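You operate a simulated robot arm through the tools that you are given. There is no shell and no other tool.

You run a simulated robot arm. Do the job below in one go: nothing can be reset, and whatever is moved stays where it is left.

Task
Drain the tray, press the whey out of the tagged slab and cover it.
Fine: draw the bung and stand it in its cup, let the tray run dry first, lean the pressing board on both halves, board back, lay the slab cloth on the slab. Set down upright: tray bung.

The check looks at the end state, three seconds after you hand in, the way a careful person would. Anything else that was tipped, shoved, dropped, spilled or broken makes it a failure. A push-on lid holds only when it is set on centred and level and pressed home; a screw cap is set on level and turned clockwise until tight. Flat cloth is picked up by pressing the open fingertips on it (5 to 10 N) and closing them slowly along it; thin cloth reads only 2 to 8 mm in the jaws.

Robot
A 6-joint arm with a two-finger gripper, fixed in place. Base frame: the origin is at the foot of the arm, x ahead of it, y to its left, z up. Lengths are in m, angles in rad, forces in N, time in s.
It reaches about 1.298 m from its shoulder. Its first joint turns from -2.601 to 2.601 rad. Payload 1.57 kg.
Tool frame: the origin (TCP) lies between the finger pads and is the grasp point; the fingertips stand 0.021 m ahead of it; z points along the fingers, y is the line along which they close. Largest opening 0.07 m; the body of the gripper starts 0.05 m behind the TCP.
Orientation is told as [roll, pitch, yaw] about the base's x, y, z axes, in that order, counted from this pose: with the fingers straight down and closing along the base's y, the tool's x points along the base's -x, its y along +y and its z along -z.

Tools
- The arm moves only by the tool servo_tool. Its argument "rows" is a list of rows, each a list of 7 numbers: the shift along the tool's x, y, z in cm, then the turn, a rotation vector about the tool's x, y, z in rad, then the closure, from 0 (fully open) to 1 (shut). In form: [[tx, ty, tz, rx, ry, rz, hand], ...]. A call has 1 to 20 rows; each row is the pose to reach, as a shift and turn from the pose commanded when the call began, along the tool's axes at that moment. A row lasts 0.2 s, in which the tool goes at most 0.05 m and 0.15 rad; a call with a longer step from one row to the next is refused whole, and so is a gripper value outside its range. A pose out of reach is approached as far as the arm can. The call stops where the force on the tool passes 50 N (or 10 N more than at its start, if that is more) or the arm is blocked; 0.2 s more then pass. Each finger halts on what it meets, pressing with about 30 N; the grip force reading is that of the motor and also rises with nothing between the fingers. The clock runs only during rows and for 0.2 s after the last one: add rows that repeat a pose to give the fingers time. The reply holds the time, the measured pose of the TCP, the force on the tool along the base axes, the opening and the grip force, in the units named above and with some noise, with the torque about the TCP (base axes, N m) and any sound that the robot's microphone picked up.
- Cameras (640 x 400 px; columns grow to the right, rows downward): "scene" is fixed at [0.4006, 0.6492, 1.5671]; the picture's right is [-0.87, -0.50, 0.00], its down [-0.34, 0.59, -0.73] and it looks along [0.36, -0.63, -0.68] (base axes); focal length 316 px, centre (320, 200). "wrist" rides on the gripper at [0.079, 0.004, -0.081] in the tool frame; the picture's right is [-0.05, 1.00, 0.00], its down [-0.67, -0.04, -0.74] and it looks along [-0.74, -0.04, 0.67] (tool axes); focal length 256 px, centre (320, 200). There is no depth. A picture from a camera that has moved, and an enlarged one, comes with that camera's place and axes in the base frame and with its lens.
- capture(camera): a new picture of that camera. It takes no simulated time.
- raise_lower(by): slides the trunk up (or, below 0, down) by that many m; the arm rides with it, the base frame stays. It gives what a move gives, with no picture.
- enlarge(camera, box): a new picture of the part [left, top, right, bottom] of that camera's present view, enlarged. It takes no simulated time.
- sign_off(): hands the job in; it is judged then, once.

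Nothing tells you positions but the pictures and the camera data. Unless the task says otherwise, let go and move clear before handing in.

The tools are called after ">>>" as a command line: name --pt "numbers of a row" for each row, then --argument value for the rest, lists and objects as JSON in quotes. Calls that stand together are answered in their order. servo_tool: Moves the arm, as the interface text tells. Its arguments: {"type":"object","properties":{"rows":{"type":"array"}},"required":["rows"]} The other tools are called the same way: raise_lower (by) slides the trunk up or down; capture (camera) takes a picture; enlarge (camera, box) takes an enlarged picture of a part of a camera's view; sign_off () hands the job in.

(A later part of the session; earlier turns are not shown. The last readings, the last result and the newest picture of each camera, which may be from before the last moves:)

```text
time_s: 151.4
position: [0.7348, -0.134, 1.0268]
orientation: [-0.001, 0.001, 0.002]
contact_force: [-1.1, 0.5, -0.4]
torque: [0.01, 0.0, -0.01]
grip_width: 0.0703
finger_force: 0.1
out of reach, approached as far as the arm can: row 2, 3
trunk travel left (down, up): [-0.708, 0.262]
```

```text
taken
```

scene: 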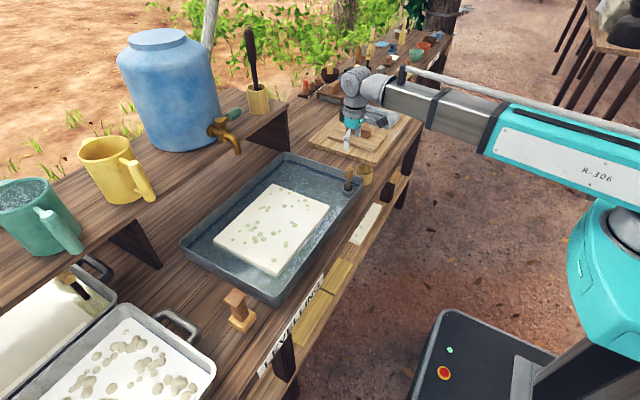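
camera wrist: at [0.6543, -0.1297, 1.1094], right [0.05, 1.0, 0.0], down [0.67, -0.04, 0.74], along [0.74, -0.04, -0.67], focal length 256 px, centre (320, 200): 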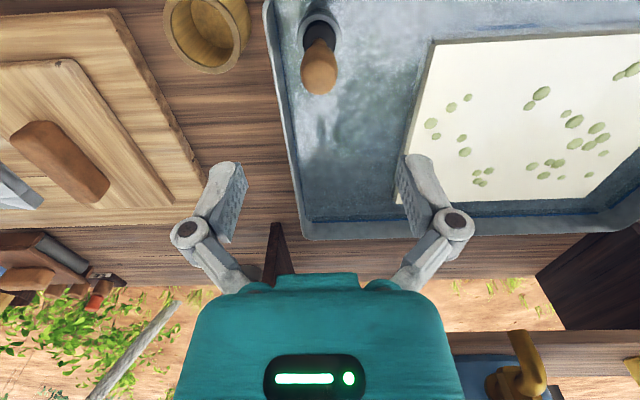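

>>> enlarge --camera "wrist" --box '[270, 0, 370, 110]'

>>> enlarge --camera "scene" --box '[325, 155, 385, 205]'

>>> enlarge --camera "wrist" --box '[150, 0, 270, 80]'

```text
3.64 times, centred on (320, 55) of wrist
camera zoom: at [0.6543, -0.1297, 1.1094], right [0.05, 1.0, 0.0], down [0.67, -0.04, 0.74], along [0.74, -0.04, -0.67], focal length 931 px, centre (320, 727)
```

zoom: 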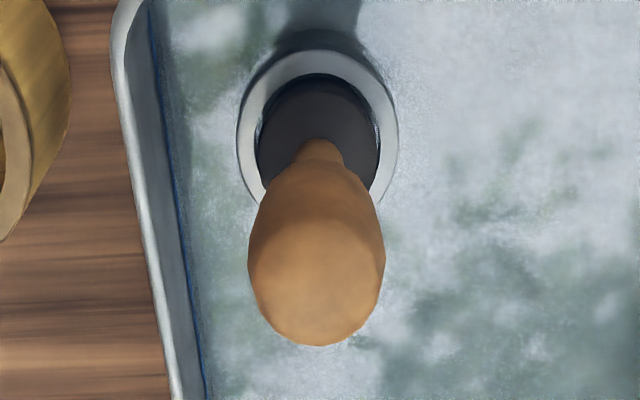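

```text
8.00 times, centred on (355, 180) of scene
camera zoom: at [0.4006, 0.6492, 1.5671], right [-0.87, -0.5, 0.0], down [-0.34, 0.59, -0.73], along [0.36, -0.63, -0.68], focal length 2527 px, centre (40, 360)
```

zoom: 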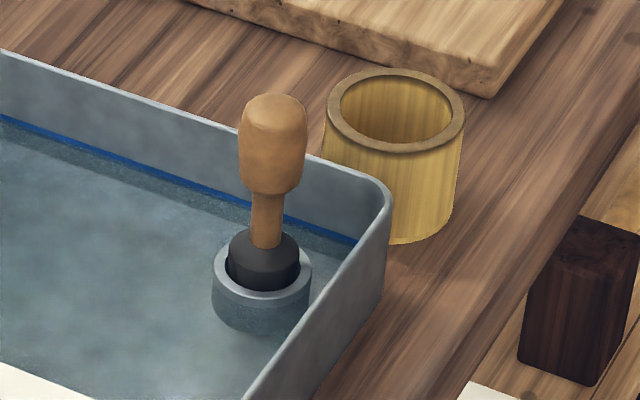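

```text
5.00 times, centred on (210, 40) of wrist
camera zoom: at [0.6543, -0.1297, 1.1094], right [0.05, 1.0, 0.0], down [0.67, -0.04, 0.74], along [0.74, -0.04, -0.67], focal length 1280 px, centre (870, 1000)
```

zoom: 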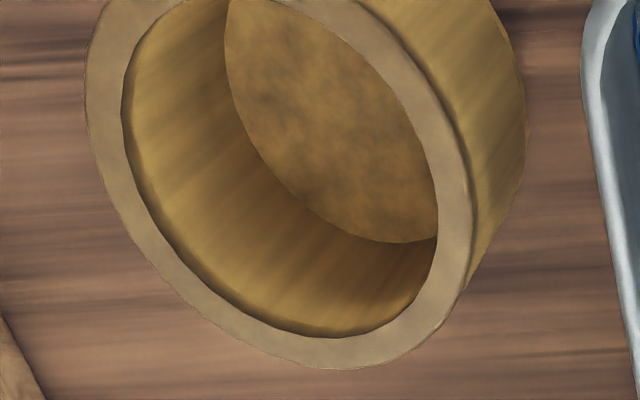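

The bung axis is at about (0.7335, −0.134), with the bulb from z≈0.878 to 0.92 and the tray rim at about 0.857. I'm already above it, so I'll descend in stages.

>>> raise_lower --by -0.08

>>> capture --camera "wrist"

>>> enlarge --camera "scene" --box '[325, 145, 395, 205]'

```text
time_s: 152.5
position: [0.7341, -0.1342, 0.9482]
orientation: [-0.003, 0.0, 0.001]
contact_force: [0.2, -0.7, 0.1]
torque: [-0.02, 0.01, 0.0]
grip_width: 0.0699
finger_force: 0.1
trunk travel left (down, up): [-0.628, 0.342]
```

```text
taken
camera wrist: at [0.6542, -0.1298, 1.0294], right [0.05, 1.0, 0.0], down [0.67, -0.03, 0.74], along [0.74, -0.04, -0.67], focal length 256 px, centre (320, 200)
```

wrist: 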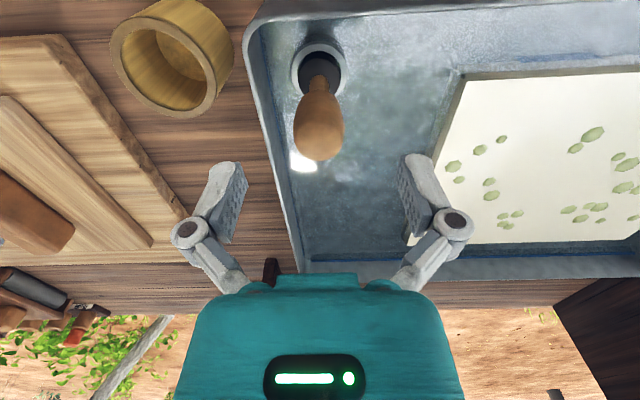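

```text
6.67 times, centred on (360, 175) of scene
camera zoom: at [0.4006, 0.6492, 1.5671], right [-0.87, -0.5, 0.0], down [-0.34, 0.59, -0.73], along [0.36, -0.63, -0.68], focal length 2106 px, centre (53, 367)
```

zoom: 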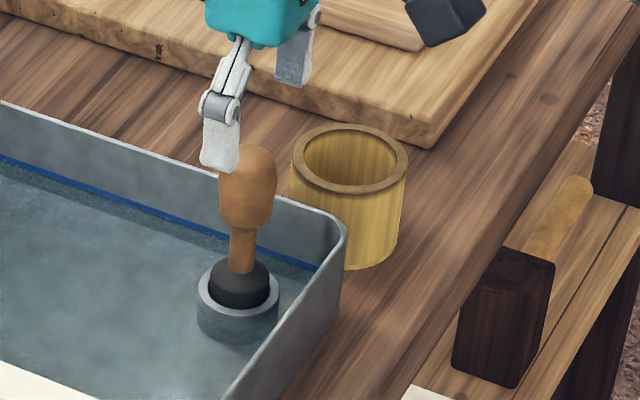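

Alignment looks right: the bulb sits between the open fingers on the TCP column. I'll lower the last 5 cm and close.

>>> raise_lower --by -0.05

>>> capture --camera "wrist"

>>> enlarge --camera "scene" --box '[325, 145, 395, 205]'

```text
time_s: 153.4
position: [0.7351, -0.1346, 0.8978]
orientation: [-0.002, 0.0, 0.0]
contact_force: [0.3, 0.9, 0.3]
torque: [-0.01, 0.01, -0.02]
grip_width: 0.0701
finger_force: 0.1
trunk travel left (down, up): [-0.578, 0.392]
```

```text
taken
camera wrist: at [0.6542, -0.1298, 0.9794], right [0.05, 1.0, 0.0], down [0.67, -0.03, 0.74], along [0.74, -0.04, -0.67], focal length 256 px, centre (320, 200)
```

wrist: 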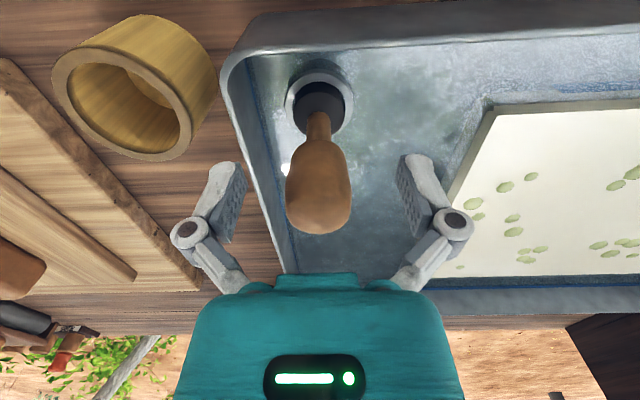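

```text
6.67 times, centred on (360, 175) of scene
camera zoom: at [0.4006, 0.6492, 1.5671], right [-0.87, -0.5, 0.0], down [-0.34, 0.59, -0.73], along [0.36, -0.63, -0.68], focal length 2106 px, centre (53, 367)
```

zoom: 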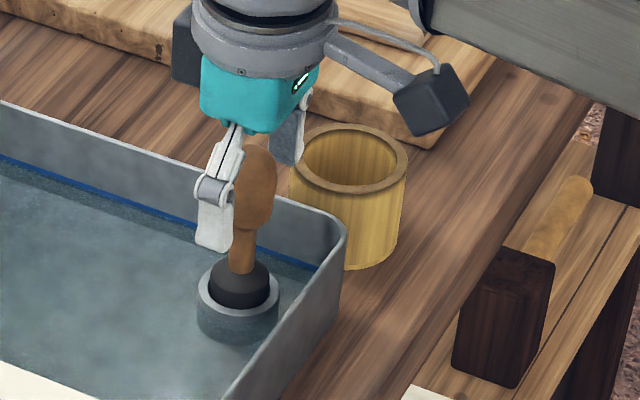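

>>> servo_tool --pt "0 0 0 0 0 0 0.3" --pt "0 0 0 0 0 0 0.6" --pt "0 0 0 0 0 0 1" --pt "0 0 0 0 0 0 1" --pt "0 0 0 0 0 0 1"

>>> capture --camera "wrist"

```text
time_s: 154.7
position: [0.7351, -0.1345, 0.8972]
orientation: [-0.003, 0.0, 0.0]
contact_force: [2.1, -7.1, 5.8]
torque: [-0.04, 0.02, -0.01]
grip_width: 0.0276
finger_force: 30.0
trunk travel left (down, up): [-0.578, 0.392]
```

```text
taken
camera wrist: at [0.6543, -0.1305, 0.9795], right [0.05, 1.0, 0.0], down [0.67, -0.03, 0.75], along [0.74, -0.04, -0.67], focal length 256 px, centre (320, 200)
```

wrist: 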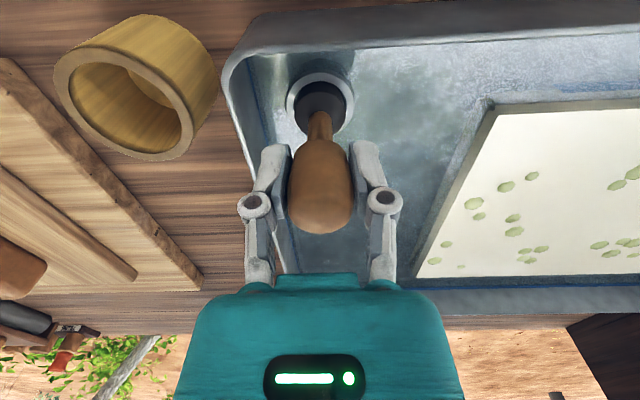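

>>> raise_lower --by 0.02

>>> raise_lower --by 0.06

>>> capture --camera "wrist"

>>> enlarge --camera "scene" --box '[325, 125, 395, 205]'

```text
time_s: 155.3
position: [0.7344, -0.1336, 0.9162]
orientation: [0.0, 0.0, -0.001]
contact_force: [0.4, -0.1, -0.9]
torque: [0.02, 0.01, -0.03]
grip_width: 0.0277
finger_force: 30.2
trunk travel left (down, up): [-0.598, 0.372]
```

```text
time_s: 156.3
position: [0.7348, -0.1344, 0.9768]
orientation: [-0.001, -0.001, 0.0]
contact_force: [0.3, 0.0, -1.3]
torque: [0.02, -0.04, -0.04]
grip_width: 0.0273
finger_force: 29.9
trunk travel left (down, up): [-0.658, 0.312]
```

```text
taken
camera wrist: at [0.6545, -0.1298, 1.0593], right [0.05, 1.0, 0.0], down [0.67, -0.03, 0.74], along [0.74, -0.04, -0.67], focal length 256 px, centre (320, 200)
```

wrist: 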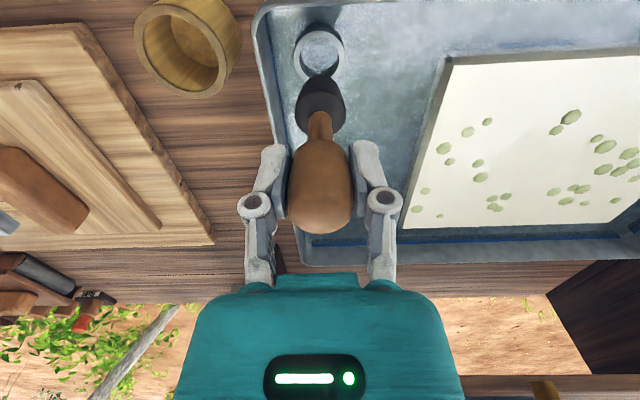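

```text
5.00 times, centred on (360, 165) of scene
camera zoom: at [0.4006, 0.6492, 1.5671], right [-0.87, -0.5, 0.0], down [-0.34, 0.59, -0.73], along [0.36, -0.63, -0.68], focal length 1580 px, centre (120, 375)
```

zoom: 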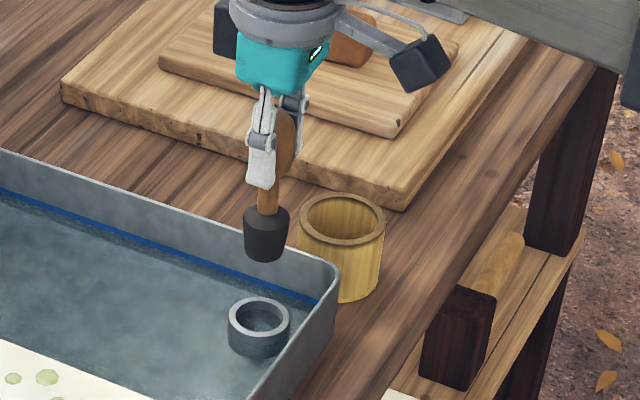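

The bung is out (grip 27 mm) and the drain ring is open. Its base is about 0.089 m below the TCP. I'll fix the cup's position precisely next.

>>> enlarge --camera "wrist" --box '[110, 0, 270, 105]'

>>> enlarge --camera "scene" --box '[350, 155, 380, 180]'

```text
3.81 times, centred on (190, 52) of wrist
camera zoom: at [0.6545, -0.1298, 1.0593], right [0.05, 1.0, 0.0], down [0.67, -0.03, 0.74], along [0.74, -0.04, -0.67], focal length 975 px, centre (815, 762)
```

zoom: 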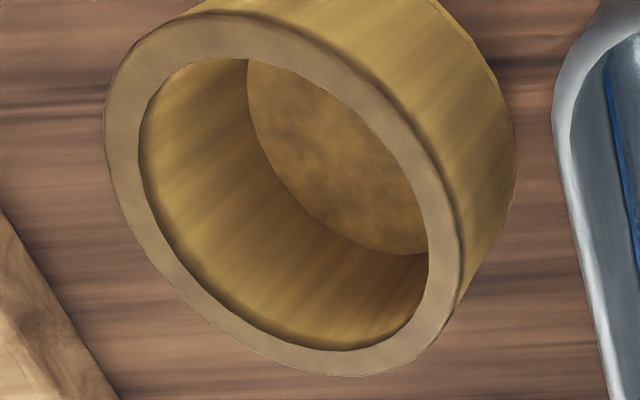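

```text
16.00 times, centred on (365, 168) of scene
camera zoom: at [0.4006, 0.6492, 1.5671], right [-0.87, -0.5, 0.0], down [-0.34, 0.59, -0.73], along [0.36, -0.63, -0.68], focal length 5055 px, centre (-400, 720)
```

zoom: 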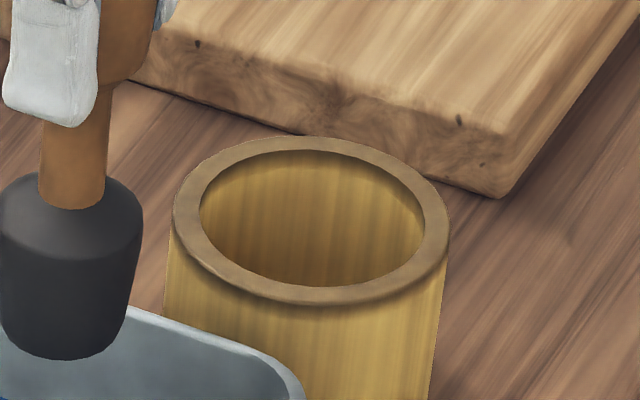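

>>> raise_lower --by 0.03

>>> servo_tool --pt "0.5 -2.4 0 0 0 0 1" --pt "1 -4.9 0 0 0 0 1" --pt "1.5 -7.4 0 0 0 0 1" --pt "2.1 -9.8 0 0 0 0 1" --pt "2.1 -9.8 0 0 0 0 1"

>>> enlarge --camera "wrist" --box '[240, 0, 400, 220]'

>>> enlarge --camera "scene" --box '[335, 140, 395, 190]'

```text
time_s: 157.1
position: [0.7347, -0.1351, 1.0068]
orientation: [-0.002, 0.0, -0.001]
contact_force: [0.5, -0.1, -0.7]
torque: [-0.01, 0.03, -0.01]
grip_width: 0.0274
finger_force: 29.9
trunk travel left (down, up): [-0.688, 0.282]
```

```text
time_s: 158.3
position: [0.7138, -0.2311, 1.0069]
orientation: [0.0, 0.0, 0.0]
contact_force: [0.1, -0.1, -0.6]
torque: [0.03, -0.02, -0.01]
grip_width: 0.0275
finger_force: 30.0
trunk travel left (down, up): [-0.688, 0.282]
```

```text
1.82 times, centred on (320, 110) of wrist
camera zoom: at [0.6347, -0.2267, 1.0893], right [0.05, 1.0, 0.0], down [0.67, -0.03, 0.74], along [0.74, -0.04, -0.67], focal length 465 px, centre (320, 364)
```

zoom: 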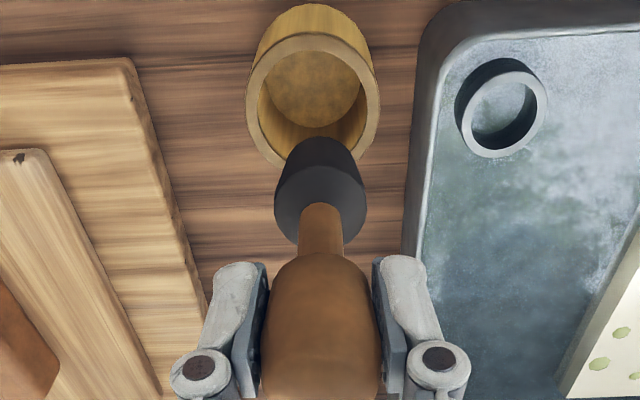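

```text
8.00 times, centred on (365, 165) of scene
camera zoom: at [0.4006, 0.6492, 1.5671], right [-0.87, -0.5, 0.0], down [-0.34, 0.59, -0.73], along [0.36, -0.63, -0.68], focal length 2527 px, centre (-40, 480)
```

zoom: 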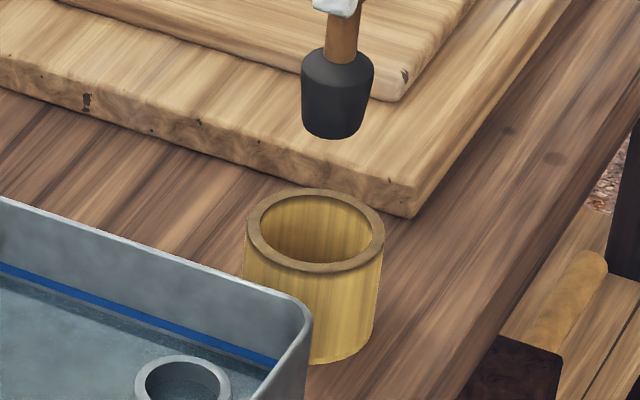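

>>> servo_tool --pt "0 -0.2 0 0 0 0 1" --pt "0 -0.2 0 0 0 0 1"

>>> raise_lower --by -0.06

>>> enlarge --camera "wrist" --box '[240, 0, 400, 220]'

>>> enlarge --camera "scene" --box '[335, 140, 395, 190]'

```text
time_s: 158.9
position: [0.7134, -0.2335, 1.007]
orientation: [0.001, -0.001, 0.0]
contact_force: [1.2, -0.7, -0.2]
torque: [0.02, -0.02, -0.02]
grip_width: 0.0278
finger_force: 30.0
trunk travel left (down, up): [-0.688, 0.282]
```

```text
time_s: 159.9
position: [0.7135, -0.2334, 0.947]
orientation: [-0.001, 0.0, 0.0]
contact_force: [0.0, 0.2, -1.0]
torque: [0.01, -0.03, 0.01]
grip_width: 0.0276
finger_force: 29.9
trunk travel left (down, up): [-0.628, 0.342]
```

```text
1.82 times, centred on (320, 110) of wrist
camera zoom: at [0.6341, -0.2284, 1.0293], right [0.05, 1.0, 0.0], down [0.67, -0.03, 0.74], along [0.74, -0.04, -0.67], focal length 465 px, centre (320, 364)
```

zoom: 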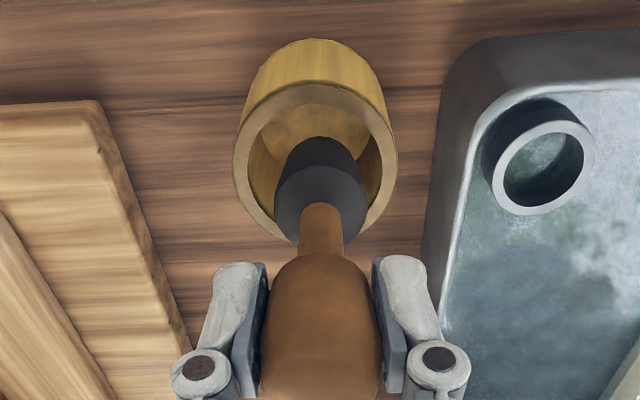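

```text
8.00 times, centred on (365, 165) of scene
camera zoom: at [0.4006, 0.6492, 1.5671], right [-0.87, -0.5, 0.0], down [-0.34, 0.59, -0.73], along [0.36, -0.63, -0.68], focal length 2527 px, centre (-40, 480)
```

zoom: 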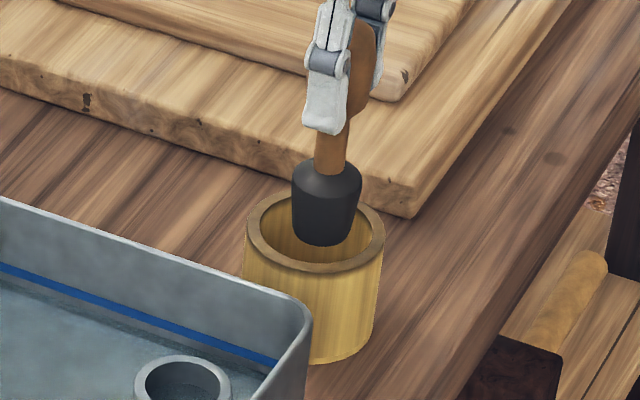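

>>> raise_lower --by -0.035

>>> enlarge --camera "scene" --box '[335, 140, 395, 190]'

>>> raise_lower --by -0.005

>>> raise_lower --by -0.004

```text
time_s: 160.7
position: [0.7135, -0.233, 0.9114]
orientation: [-0.001, -0.001, 0.001]
contact_force: [0.1, 0.0, -1.1]
torque: [-0.03, 0.01, -0.01]
grip_width: 0.0276
finger_force: 30.2
trunk travel left (down, up): [-0.593, 0.377]
```

```text
8.00 times, centred on (365, 165) of scene
camera zoom: at [0.4006, 0.6492, 1.5671], right [-0.87, -0.5, 0.0], down [-0.34, 0.59, -0.73], along [0.36, -0.63, -0.68], focal length 2527 px, centre (-40, 480)
```

zoom: 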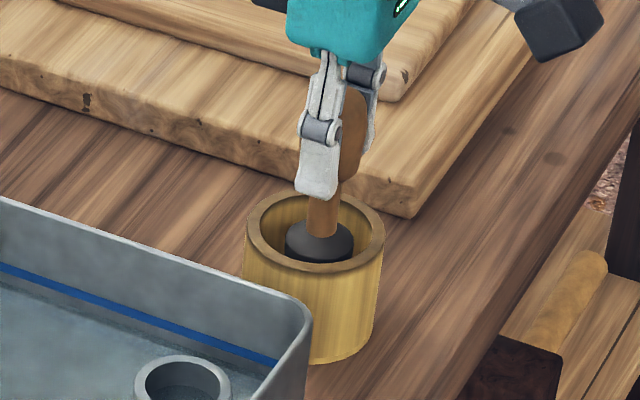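

```text
time_s: 161.2
position: [0.7149, -0.2317, 0.9067]
orientation: [0.0, 0.001, 0.0]
contact_force: [0.2, 0.0, -1.7]
torque: [0.03, 0.03, 0.0]
grip_width: 0.0276
finger_force: 30.6
trunk travel left (down, up): [-0.588, 0.382]
```

```text
time_s: 161.7
position: [0.7135, -0.2321, 0.9029]
orientation: [0.0, 0.001, 0.001]
contact_force: [0.3, -0.1, -1.9]
torque: [0.0, 0.0, 0.01]
grip_width: 0.0278
finger_force: 29.8
trunk travel left (down, up): [-0.584, 0.386]
```

>>> raise_lower --by -0.003

>>> raise_lower --by -0.003

>>> raise_lower --by -0.002

```text
time_s: 162.2
position: [0.7149, -0.2323, 0.9006]
orientation: [0.001, 0.0, -0.002]
contact_force: [0.7, 0.1, -1.3]
torque: [0.0, -0.02, 0.01]
grip_width: 0.0278
finger_force: 29.7
trunk travel left (down, up): [-0.581, 0.389]
```

```text
time_s: 162.8
position: [0.7146, -0.2321, 0.8973]
orientation: [-0.001, 0.0, 0.0]
contact_force: [-0.1, 0.7, -0.6]
torque: [0.03, 0.02, 0.0]
grip_width: 0.0276
finger_force: 30.1
trunk travel left (down, up): [-0.578, 0.392]
```

```text
time_s: 163.3
position: [0.7144, -0.2335, 0.8953]
orientation: [-0.001, 0.001, 0.0]
contact_force: [0.4, 0.2, -0.3]
torque: [-0.02, -0.04, -0.01]
grip_width: 0.0279
finger_force: 30.0
trunk travel left (down, up): [-0.576, 0.394]
```

>>> raise_lower --by -0.002

>>> raise_lower --by -0.002

>>> enlarge --camera "scene" --box '[335, 140, 395, 190]'

>>> enlarge --camera "wrist" --box '[240, 20, 400, 220]'

```text
time_s: 163.8
position: [0.7141, -0.2326, 0.8938]
orientation: [-0.001, 0.001, 0.001]
contact_force: [1.3, -0.4, 9.8]
torque: [-0.07, -0.22, -0.02]
grip_width: 0.0276
finger_force: 30.2
trunk travel left (down, up): [-0.574, 0.396]
```

```text
time_s: 164.3
position: [0.714, -0.2326, 0.8922]
orientation: [-0.001, -0.003, -0.001]
contact_force: [3.4, -1.3, 25.2]
torque: [0.0, -0.13, 0.0]
grip_width: 0.0276
finger_force: 30.5
trunk travel left (down, up): [-0.572, 0.398]
```

```text
8.00 times, centred on (365, 165) of scene
camera zoom: at [0.4006, 0.6492, 1.5671], right [-0.87, -0.5, 0.0], down [-0.34, 0.59, -0.73], along [0.36, -0.63, -0.68], focal length 2527 px, centre (-40, 480)
```

zoom: 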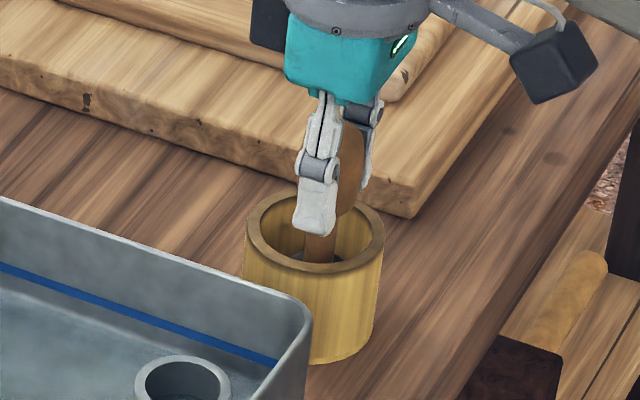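

```text
2.00 times, centred on (320, 120) of wrist
camera zoom: at [0.6328, -0.228, 0.9746], right [0.05, 1.0, 0.0], down [0.67, -0.03, 0.75], along [0.74, -0.04, -0.67], focal length 512 px, centre (320, 360)
```

zoom: 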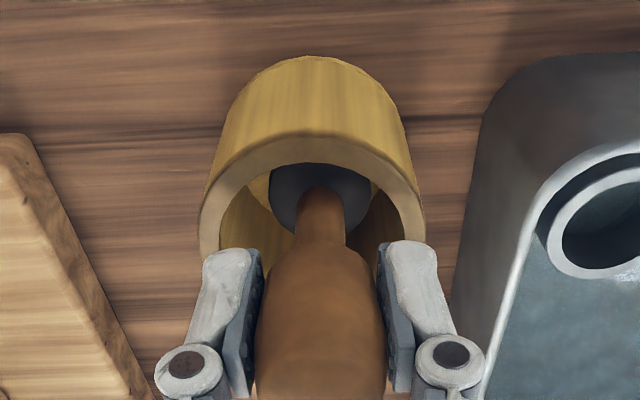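

>>> raise_lower --by 0.002

>>> servo_tool --pt "0 0 0 0 0 0 0.7" --pt "0 0 0 0 0 0 0.55" --pt "0 0 0 0 0 0 0.4" --pt "0 0 0 0 0 0 0.2" --pt "0 0 0 0 0 0 0" --pt "0 0 0 0 0 0 0"

>>> enlarge --camera "scene" --box '[335, 140, 395, 190]'

>>> capture --camera "wrist"

```text
time_s: 164.8
position: [0.7138, -0.2335, 0.8926]
orientation: [0.0, -0.002, 0.0]
contact_force: [0.1, -0.6, -0.3]
torque: [-0.02, -0.01, 0.02]
grip_width: 0.0276
finger_force: 30.1
trunk travel left (down, up): [-0.574, 0.396]
```

```text
time_s: 166.2
position: [0.7146, -0.2319, 0.8938]
orientation: [-0.001, 0.002, 0.001]
contact_force: [-0.3, 0.4, 1.3]
torque: [0.0, 0.0, 0.03]
grip_width: 0.07
finger_force: 0.0
trunk travel left (down, up): [-0.574, 0.396]
```

```text
8.00 times, centred on (365, 165) of scene
camera zoom: at [0.4006, 0.6492, 1.5671], right [-0.87, -0.5, 0.0], down [-0.34, 0.59, -0.73], along [0.36, -0.63, -0.68], focal length 2527 px, centre (-40, 480)
```

zoom: 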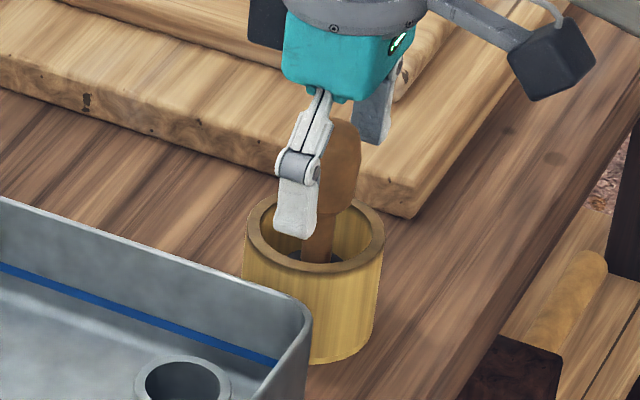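

```text
taken
camera wrist: at [0.6341, -0.2284, 0.9754], right [0.05, 1.0, 0.0], down [0.67, -0.03, 0.74], along [0.74, -0.04, -0.67], focal length 256 px, centre (320, 200)
```

wrist: 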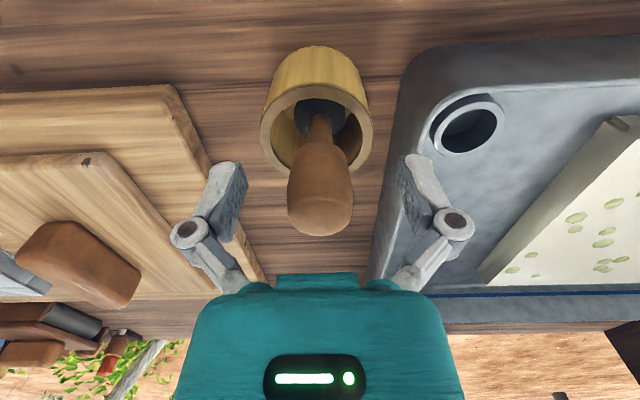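

The bung stands upright in the cup and the tray already looks matte. I'll rise clear and check both.

>>> raise_lower --by 0.15

>>> capture --camera "wrist"

>>> enlarge --camera "scene" --box '[320, 140, 390, 200]'

>>> enlarge --camera "scene" --box '[180, 140, 370, 310]'

```text
time_s: 168.0
position: [0.7142, -0.2331, 1.0419]
orientation: [-0.002, -0.001, 0.0]
contact_force: [-0.7, -0.5, -0.3]
torque: [-0.02, 0.06, 0.06]
grip_width: 0.0701
finger_force: 0.1
trunk travel left (down, up): [-0.724, 0.246]
```

```text
taken
camera wrist: at [0.6342, -0.2284, 1.1253], right [0.05, 1.0, 0.0], down [0.67, -0.03, 0.74], along [0.74, -0.04, -0.67], focal length 256 px, centre (320, 200)
```

wrist: 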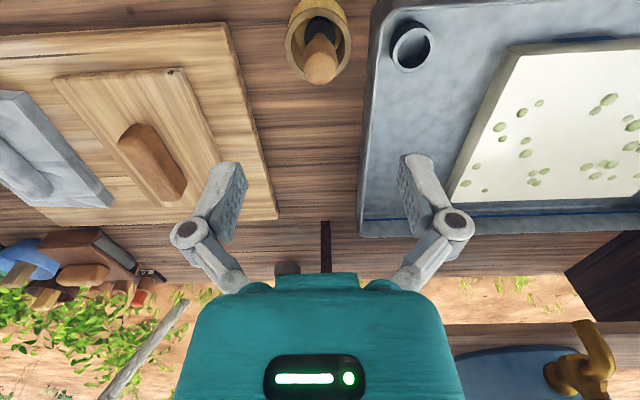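

```text
6.67 times, centred on (355, 170) of scene
camera zoom: at [0.4006, 0.6492, 1.5671], right [-0.87, -0.5, 0.0], down [-0.34, 0.59, -0.73], along [0.36, -0.63, -0.68], focal length 2106 px, centre (87, 400)
```

zoom: 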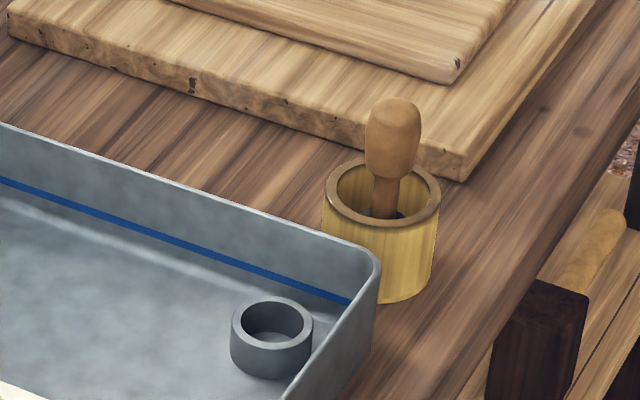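

```text
2.35 times, centred on (275, 225) of scene
camera zoom: at [0.4006, 0.6492, 1.5671], right [-0.87, -0.5, 0.0], down [-0.34, 0.59, -0.73], along [0.36, -0.63, -0.68], focal length 743 px, centre (426, 141)
```

zoom: 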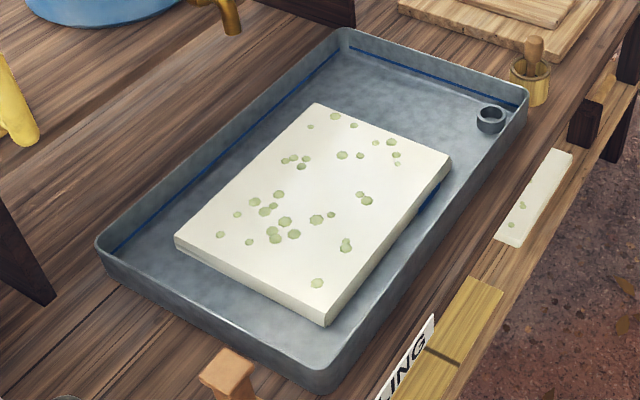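

The tray is dry and the bung is upright in its cup. I'll go over the pressing board's handle, near (0.826, −0.44).

>>> servo_tool --pt "-2 -4 0 0 0 0 0" --pt "-4 -8 0 0 0 0 0" --pt "-6 -12 0 0 0 0 0" --pt "-8 -16 0 0 0 0 0" --pt "-11.2 -19 0 0 0 0 0" --pt "-11.2 -20.7 0 0 0 0 0" --pt "-11.2 -20.7 0 0 0 0 0"

>>> capture --camera "wrist"

>>> enlarge --camera "wrist" --box '[220, 0, 420, 125]'

>>> enlarge --camera "scene" --box '[300, 85, 410, 170]'

```text
time_s: 169.6
position: [0.8251, -0.4372, 1.0428]
orientation: [-0.001, 0.003, 0.0]
contact_force: [0.7, -0.8, -0.1]
torque: [0.02, -0.02, 0.01]
grip_width: 0.07
finger_force: 0.0
out of reach, approached as far as the arm can: row 5
trunk travel left (down, up): [-0.724, 0.246]
```

```text
taken
camera wrist: at [0.7448, -0.4334, 1.1254], right [0.05, 1.0, 0.0], down [0.67, -0.03, 0.74], along [0.74, -0.04, -0.67], focal length 256 px, centre (320, 200)
```

wrist: 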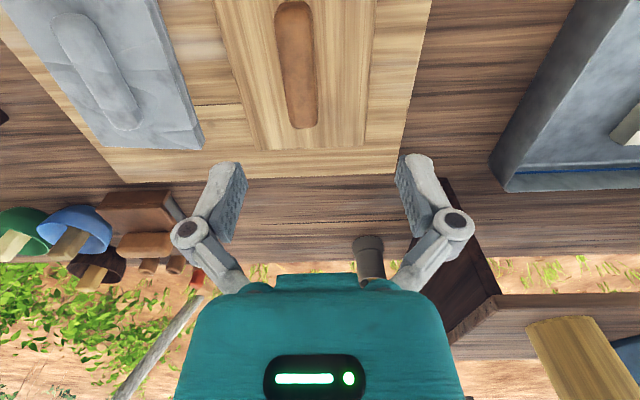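

```text
3.20 times, centred on (320, 62) of wrist
camera zoom: at [0.7448, -0.4334, 1.1254], right [0.05, 1.0, 0.0], down [0.67, -0.03, 0.74], along [0.74, -0.04, -0.67], focal length 819 px, centre (320, 640)
```

zoom: 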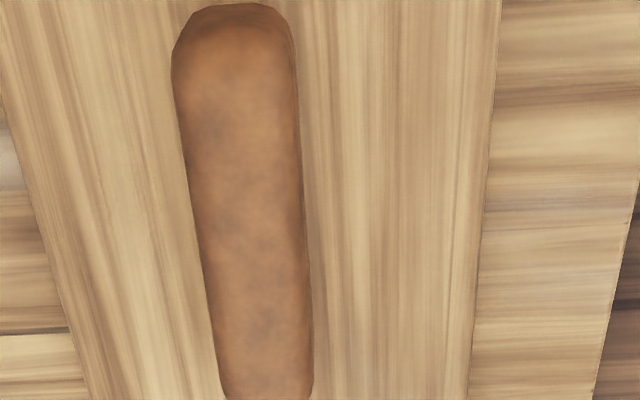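

```text
4.71 times, centred on (355, 128) of scene
camera zoom: at [0.4006, 0.6492, 1.5671], right [-0.87, -0.5, 0.0], down [-0.34, 0.59, -0.73], along [0.36, -0.63, -0.68], focal length 1487 px, centre (155, 541)
```

zoom: 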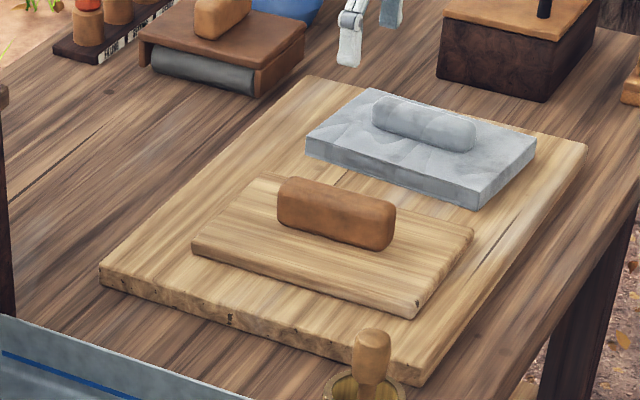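

The handle is aligned with base x, 30 mm wide, centred near (0.842, −0.458). I'll centre over it and lower toward it.

>>> servo_tool --pt "-0.8 -1 0 0 0 0 0" --pt "-1.6 -2 0 0 0 0 0" --pt "-1.6 -2 0 0 0 0 0"

>>> raise_lower --by -0.1

>>> capture --camera "wrist"

>>> enlarge --camera "scene" --box '[300, 85, 410, 170]'

```text
time_s: 170.4
position: [0.8422, -0.4563, 1.0431]
orientation: [0.001, -0.001, 0.0]
contact_force: [0.3, 0.4, 0.2]
torque: [0.01, -0.04, 0.01]
grip_width: 0.0701
finger_force: 0.1
trunk travel left (down, up): [-0.724, 0.246]
```

```text
time_s: 171.7
position: [0.8416, -0.458, 0.9435]
orientation: [-0.002, 0.0, 0.001]
contact_force: [-0.2, 0.9, 0.5]
torque: [0.05, 0.0, -0.01]
grip_width: 0.0701
finger_force: 0.1
trunk travel left (down, up): [-0.624, 0.346]
```

```text
taken
camera wrist: at [0.7616, -0.454, 1.0254], right [0.05, 1.0, 0.0], down [0.67, -0.03, 0.74], along [0.74, -0.04, -0.67], focal length 256 px, centre (320, 200)
```

wrist: 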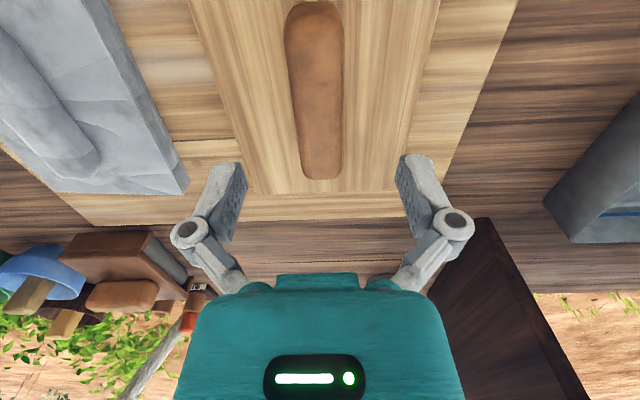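

```text
4.71 times, centred on (355, 128) of scene
camera zoom: at [0.4006, 0.6492, 1.5671], right [-0.87, -0.5, 0.0], down [-0.34, 0.59, -0.73], along [0.36, -0.63, -0.68], focal length 1487 px, centre (155, 541)
```

zoom: 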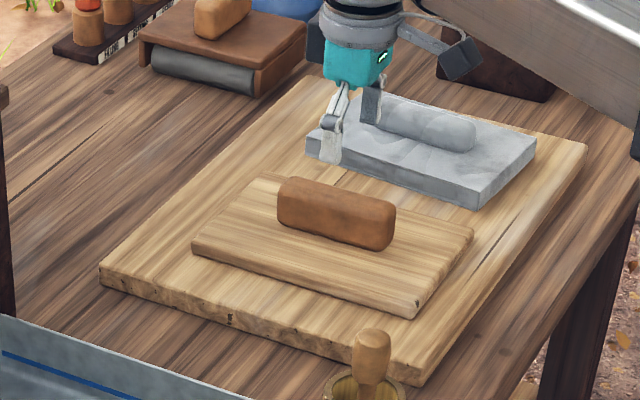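

>>> raise_lower --by -0.06

>>> capture --camera "wrist"

>>> enlarge --camera "scene" --box '[310, 95, 390, 155]'

```text
time_s: 172.7
position: [0.8423, -0.4596, 0.8833]
orientation: [-0.002, 0.0, -0.001]
contact_force: [0.5, -0.1, -0.4]
torque: [-0.01, -0.02, 0.02]
grip_width: 0.07
finger_force: 0.2
trunk travel left (down, up): [-0.564, 0.406]
```

```text
taken
camera wrist: at [0.7616, -0.454, 0.9654], right [0.05, 1.0, 0.0], down [0.67, -0.03, 0.74], along [0.74, -0.04, -0.67], focal length 256 px, centre (320, 200)
```

wrist: 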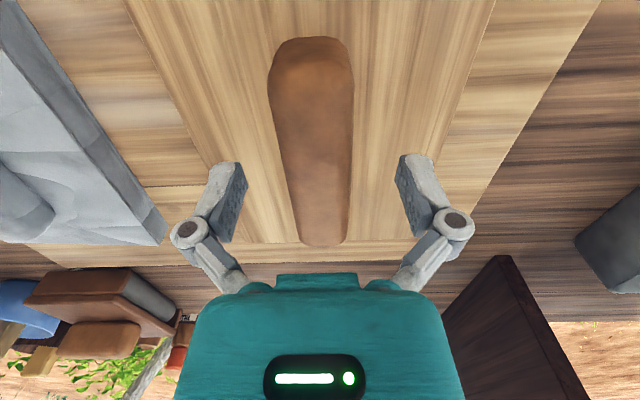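

```text
6.67 times, centred on (350, 125) of scene
camera zoom: at [0.4006, 0.6492, 1.5671], right [-0.87, -0.5, 0.0], down [-0.34, 0.59, -0.73], along [0.36, -0.63, -0.68], focal length 2106 px, centre (120, 700)
```

zoom: 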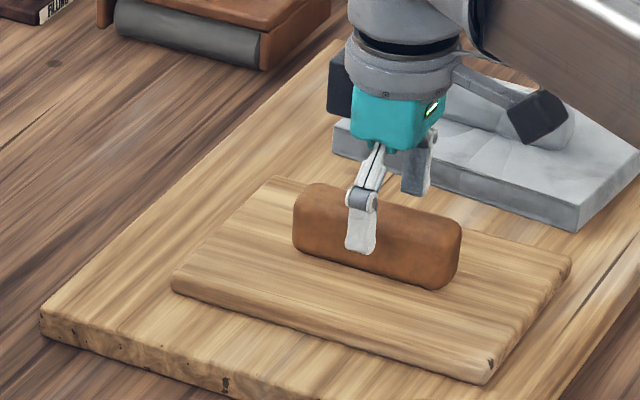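

>>> raise_lower --by -0.01

>>> raise_lower --by -0.005

>>> enlarge --camera "scene" --box '[310, 95, 390, 155]'

```text
time_s: 173.3
position: [0.8404, -0.459, 0.8739]
orientation: [0.0, 0.0, -0.001]
contact_force: [-0.1, -0.7, -0.5]
torque: [0.0, -0.01, -0.02]
grip_width: 0.0698
finger_force: 0.1
trunk travel left (down, up): [-0.554, 0.416]
```

```text
time_s: 173.8
position: [0.841, -0.4581, 0.8693]
orientation: [0.001, 0.0, 0.0]
contact_force: [0.3, 0.0, 0.6]
torque: [-0.03, -0.04, -0.01]
grip_width: 0.07
finger_force: 0.1
trunk travel left (down, up): [-0.549, 0.421]
```

```text
6.67 times, centred on (350, 125) of scene
camera zoom: at [0.4006, 0.6492, 1.5671], right [-0.87, -0.5, 0.0], down [-0.34, 0.59, -0.73], along [0.36, -0.63, -0.68], focal length 2106 px, centre (120, 700)
```

zoom: 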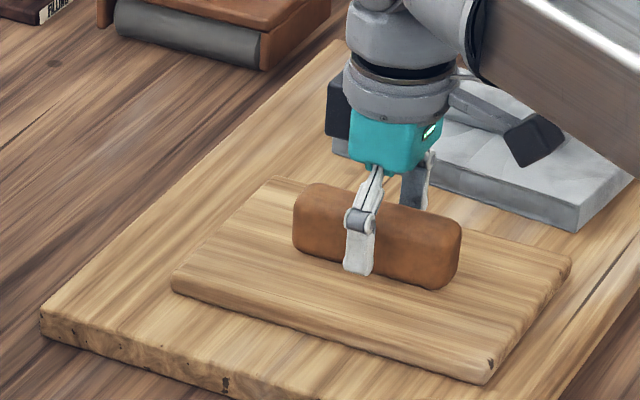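

>>> raise_lower --by -0.004

>>> raise_lower --by -0.003

>>> raise_lower --by -0.003

```text
time_s: 174.4
position: [0.8423, -0.4593, 0.8643]
orientation: [0.0, -0.001, 0.0]
contact_force: [-0.5, -0.1, -0.5]
torque: [0.0, -0.01, 0.01]
grip_width: 0.0699
finger_force: 0.1
trunk travel left (down, up): [-0.545, 0.425]
```

```text
time_s: 174.9
position: [0.8405, -0.4584, 0.86]
orientation: [0.001, 0.0, 0.0]
contact_force: [-0.9, -0.2, -0.2]
torque: [0.02, 0.0, -0.01]
grip_width: 0.0699
finger_force: 0.0
trunk travel left (down, up): [-0.542, 0.428]
```

```text
time_s: 175.4
position: [0.8421, -0.4578, 0.8562]
orientation: [0.001, 0.0, 0.0]
contact_force: [0.0, -0.3, 0.6]
torque: [-0.01, 0.03, 0.02]
grip_width: 0.07
finger_force: 0.0
trunk travel left (down, up): [-0.539, 0.431]
```

>>> raise_lower --by -0.003

>>> raise_lower --by -0.002

>>> enlarge --camera "scene" --box '[310, 95, 390, 155]'

```text
time_s: 175.9
position: [0.8431, -0.4584, 0.8547]
orientation: [0.0, 0.0, 0.0]
contact_force: [-0.9, 0.1, -0.3]
torque: [0.02, 0.0, 0.0]
grip_width: 0.0699
finger_force: 0.1
trunk travel left (down, up): [-0.536, 0.434]
```

```text
time_s: 176.5
position: [0.8416, -0.4572, 0.8541]
orientation: [0.001, 0.0, 0.0]
contact_force: [-1.4, -0.1, 0.4]
torque: [0.03, -0.02, 0.02]
grip_width: 0.0701
finger_force: 0.1
trunk travel left (down, up): [-0.534, 0.436]
```

```text
6.67 times, centred on (350, 125) of scene
camera zoom: at [0.4006, 0.6492, 1.5671], right [-0.87, -0.5, 0.0], down [-0.34, 0.59, -0.73], along [0.36, -0.63, -0.68], focal length 2106 px, centre (120, 700)
```

zoom: 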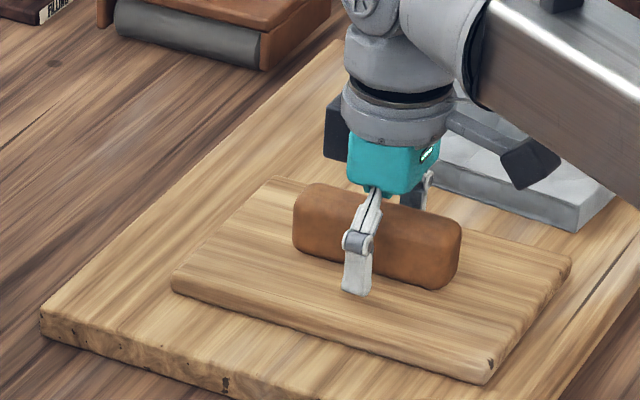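

>>> raise_lower --by -0.003

>>> raise_lower --by -0.002

>>> raise_lower --by -0.002

```text
time_s: 177.0
position: [0.8415, -0.4588, 0.8495]
orientation: [0.0, 0.001, 0.0]
contact_force: [0.0, 0.4, -0.2]
torque: [-0.04, 0.02, -0.02]
grip_width: 0.0703
finger_force: 0.1
trunk travel left (down, up): [-0.531, 0.439]
```

```text
time_s: 177.5
position: [0.8412, -0.4589, 0.8484]
orientation: [-0.002, 0.0, -0.001]
contact_force: [1.0, -0.5, 5.9]
torque: [0.09, 0.02, 0.01]
grip_width: 0.0701
finger_force: 0.0
trunk travel left (down, up): [-0.529, 0.441]
```

```text
time_s: 178.0
position: [0.8418, -0.4575, 0.8482]
orientation: [-0.004, -0.005, 0.0]
contact_force: [9.8, -3.5, 27.9]
torque: [-0.2, -0.05, -0.01]
grip_width: 0.0707
finger_force: 0.1
trunk travel left (down, up): [-0.527, 0.443]
```

Fingertips touch the board top at z≈0.827. I'll back off about 2 mm and close on the handle.

>>> raise_lower --by 0.004

>>> servo_tool --pt "0 0 0 0 0 0 0.2" --pt "0 0 0 0 0 0 0.4" --pt "0 0 0 0 0 0 0.6" --pt "0 0 0 0 0 0 0.8" --pt "0 0 0 0 0 0 1" --pt "0 0 0 0 0 0 1"

>>> capture --camera "wrist"

```text
time_s: 178.6
position: [0.8406, -0.4573, 0.8488]
orientation: [0.0, 0.002, 0.001]
contact_force: [0.6, 0.0, -0.9]
torque: [0.01, 0.0, -0.01]
grip_width: 0.07
finger_force: 0.0
trunk travel left (down, up): [-0.531, 0.439]
```

```text
time_s: 179.3
position: [0.8403, -0.4549, 0.8551]
orientation: [0.0, -0.006, 0.002]
contact_force: [2.2, -0.4, 57.3]
torque: [0.08, 0.03, 0.0]
grip_width: 0.0511
finger_force: 29.9
trunk travel left (down, up): [-0.531, 0.439]
stopped in row 3: the force on the tool passed its limit at 52 N (the readings are from after the stop); the commanded pose is now the measured one
```

```text
taken
camera wrist: at [0.7593, -0.4507, 0.9376], right [0.05, 1.0, 0.0], down [0.66, -0.03, 0.75], along [0.75, -0.04, -0.66], focal length 256 px, centre (320, 200)
```

wrist: 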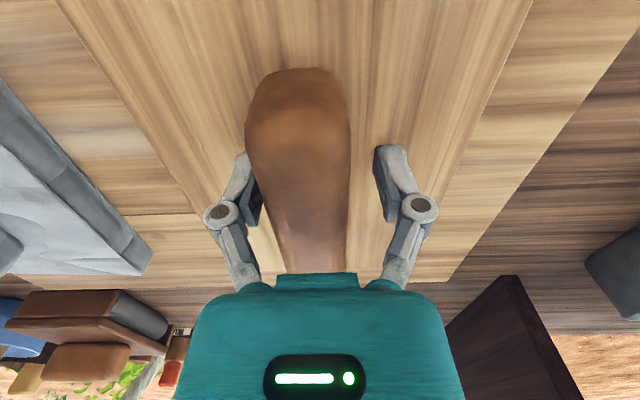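

Closing swings the fingertips down, so they pushed on the board (57 N). I'll raise to relieve the force and then close with more clearance.

>>> raise_lower --by 0.012

>>> capture --camera "wrist"

>>> enlarge --camera "scene" --box '[310, 95, 390, 155]'

```text
time_s: 179.9
position: [0.8423, -0.4566, 0.8622]
orientation: [0.002, 0.0, -0.001]
contact_force: [-0.2, 0.4, 0.5]
torque: [0.01, 0.05, 0.01]
grip_width: 0.0319
finger_force: 30.0
trunk travel left (down, up): [-0.543, 0.427]
```

```text
taken
camera wrist: at [0.7626, -0.4531, 0.9433], right [0.05, 1.0, 0.0], down [0.67, -0.04, 0.75], along [0.74, -0.04, -0.67], focal length 256 px, centre (320, 200)
```

wrist: 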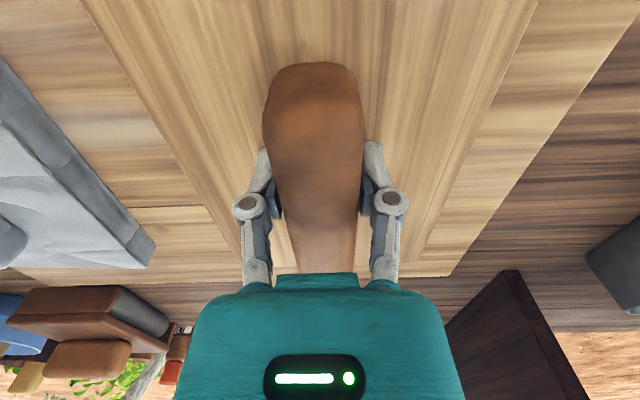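

```text
6.67 times, centred on (350, 125) of scene
camera zoom: at [0.4006, 0.6492, 1.5671], right [-0.87, -0.5, 0.0], down [-0.34, 0.59, -0.73], along [0.36, -0.63, -0.68], focal length 2106 px, centre (120, 700)
```

zoom: 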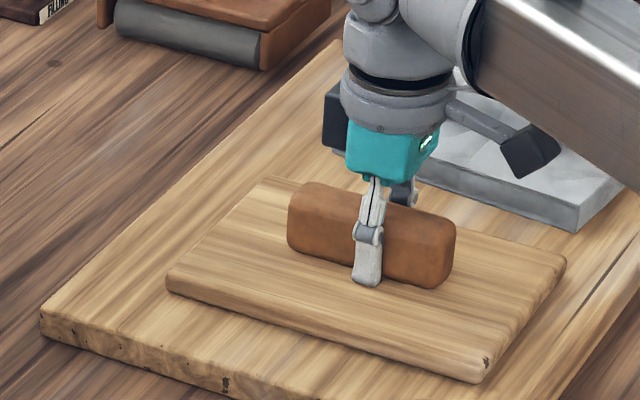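

The handle is now gripped (32 mm, 30 N) with no contact force. I'll lift a little and check that the board hangs level.

>>> raise_lower --by 0.02

>>> enlarge --camera "scene" --box '[310, 90, 390, 150]'

>>> raise_lower --by 0.1

>>> capture --camera "wrist"

>>> enlarge --camera "scene" --box '[290, 60, 410, 170]'

```text
time_s: 180.5
position: [0.8425, -0.4574, 0.8814]
orientation: [0.004, -0.001, -0.001]
contact_force: [-0.2, -0.2, -2.1]
torque: [-0.01, 0.03, -0.01]
grip_width: 0.0314
finger_force: 29.6
trunk travel left (down, up): [-0.563, 0.407]
```

```text
6.67 times, centred on (350, 120) of scene
camera zoom: at [0.4006, 0.6492, 1.5671], right [-0.87, -0.5, 0.0], down [-0.34, 0.59, -0.73], along [0.36, -0.63, -0.68], focal length 2106 px, centre (120, 733)
```

zoom: 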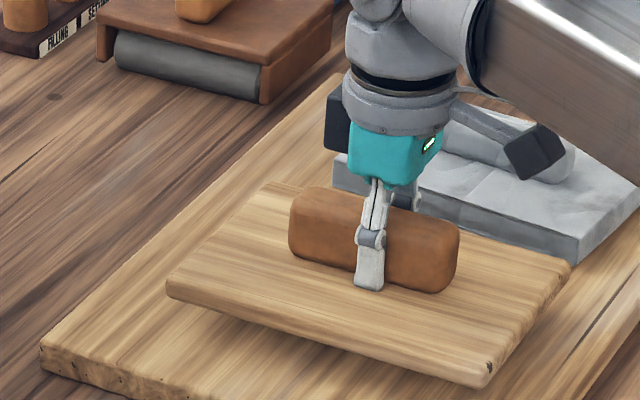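

```text
time_s: 181.9
position: [0.8434, -0.4578, 0.9811]
orientation: [0.004, -0.002, -0.002]
contact_force: [-0.3, -0.3, -3.3]
torque: [0.02, 0.0, 0.0]
grip_width: 0.0318
finger_force: 29.9
trunk travel left (down, up): [-0.663, 0.307]
```

```text
taken
camera wrist: at [0.7629, -0.4532, 1.0638], right [0.05, 1.0, 0.0], down [0.67, -0.04, 0.75], along [0.74, -0.04, -0.67], focal length 256 px, centre (320, 200)
```

wrist: 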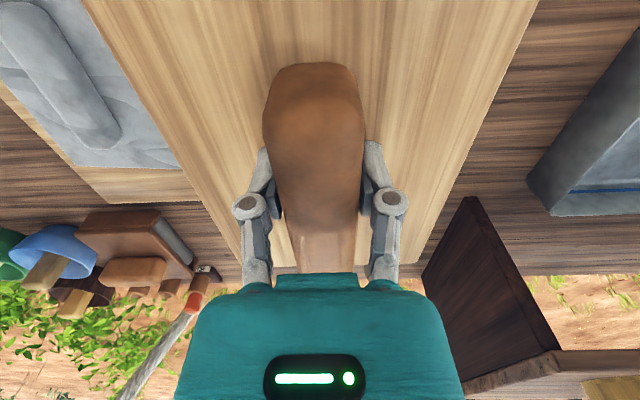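

```text
3.64 times, centred on (350, 115) of scene
camera zoom: at [0.4006, 0.6492, 1.5671], right [-0.87, -0.5, 0.0], down [-0.34, 0.59, -0.73], along [0.36, -0.63, -0.68], focal length 1149 px, centre (211, 509)
```

zoom: 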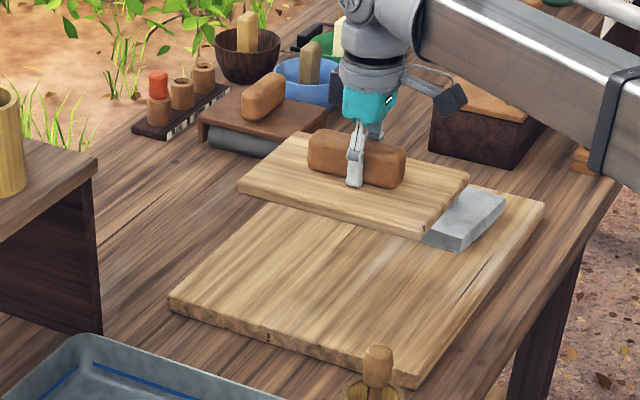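

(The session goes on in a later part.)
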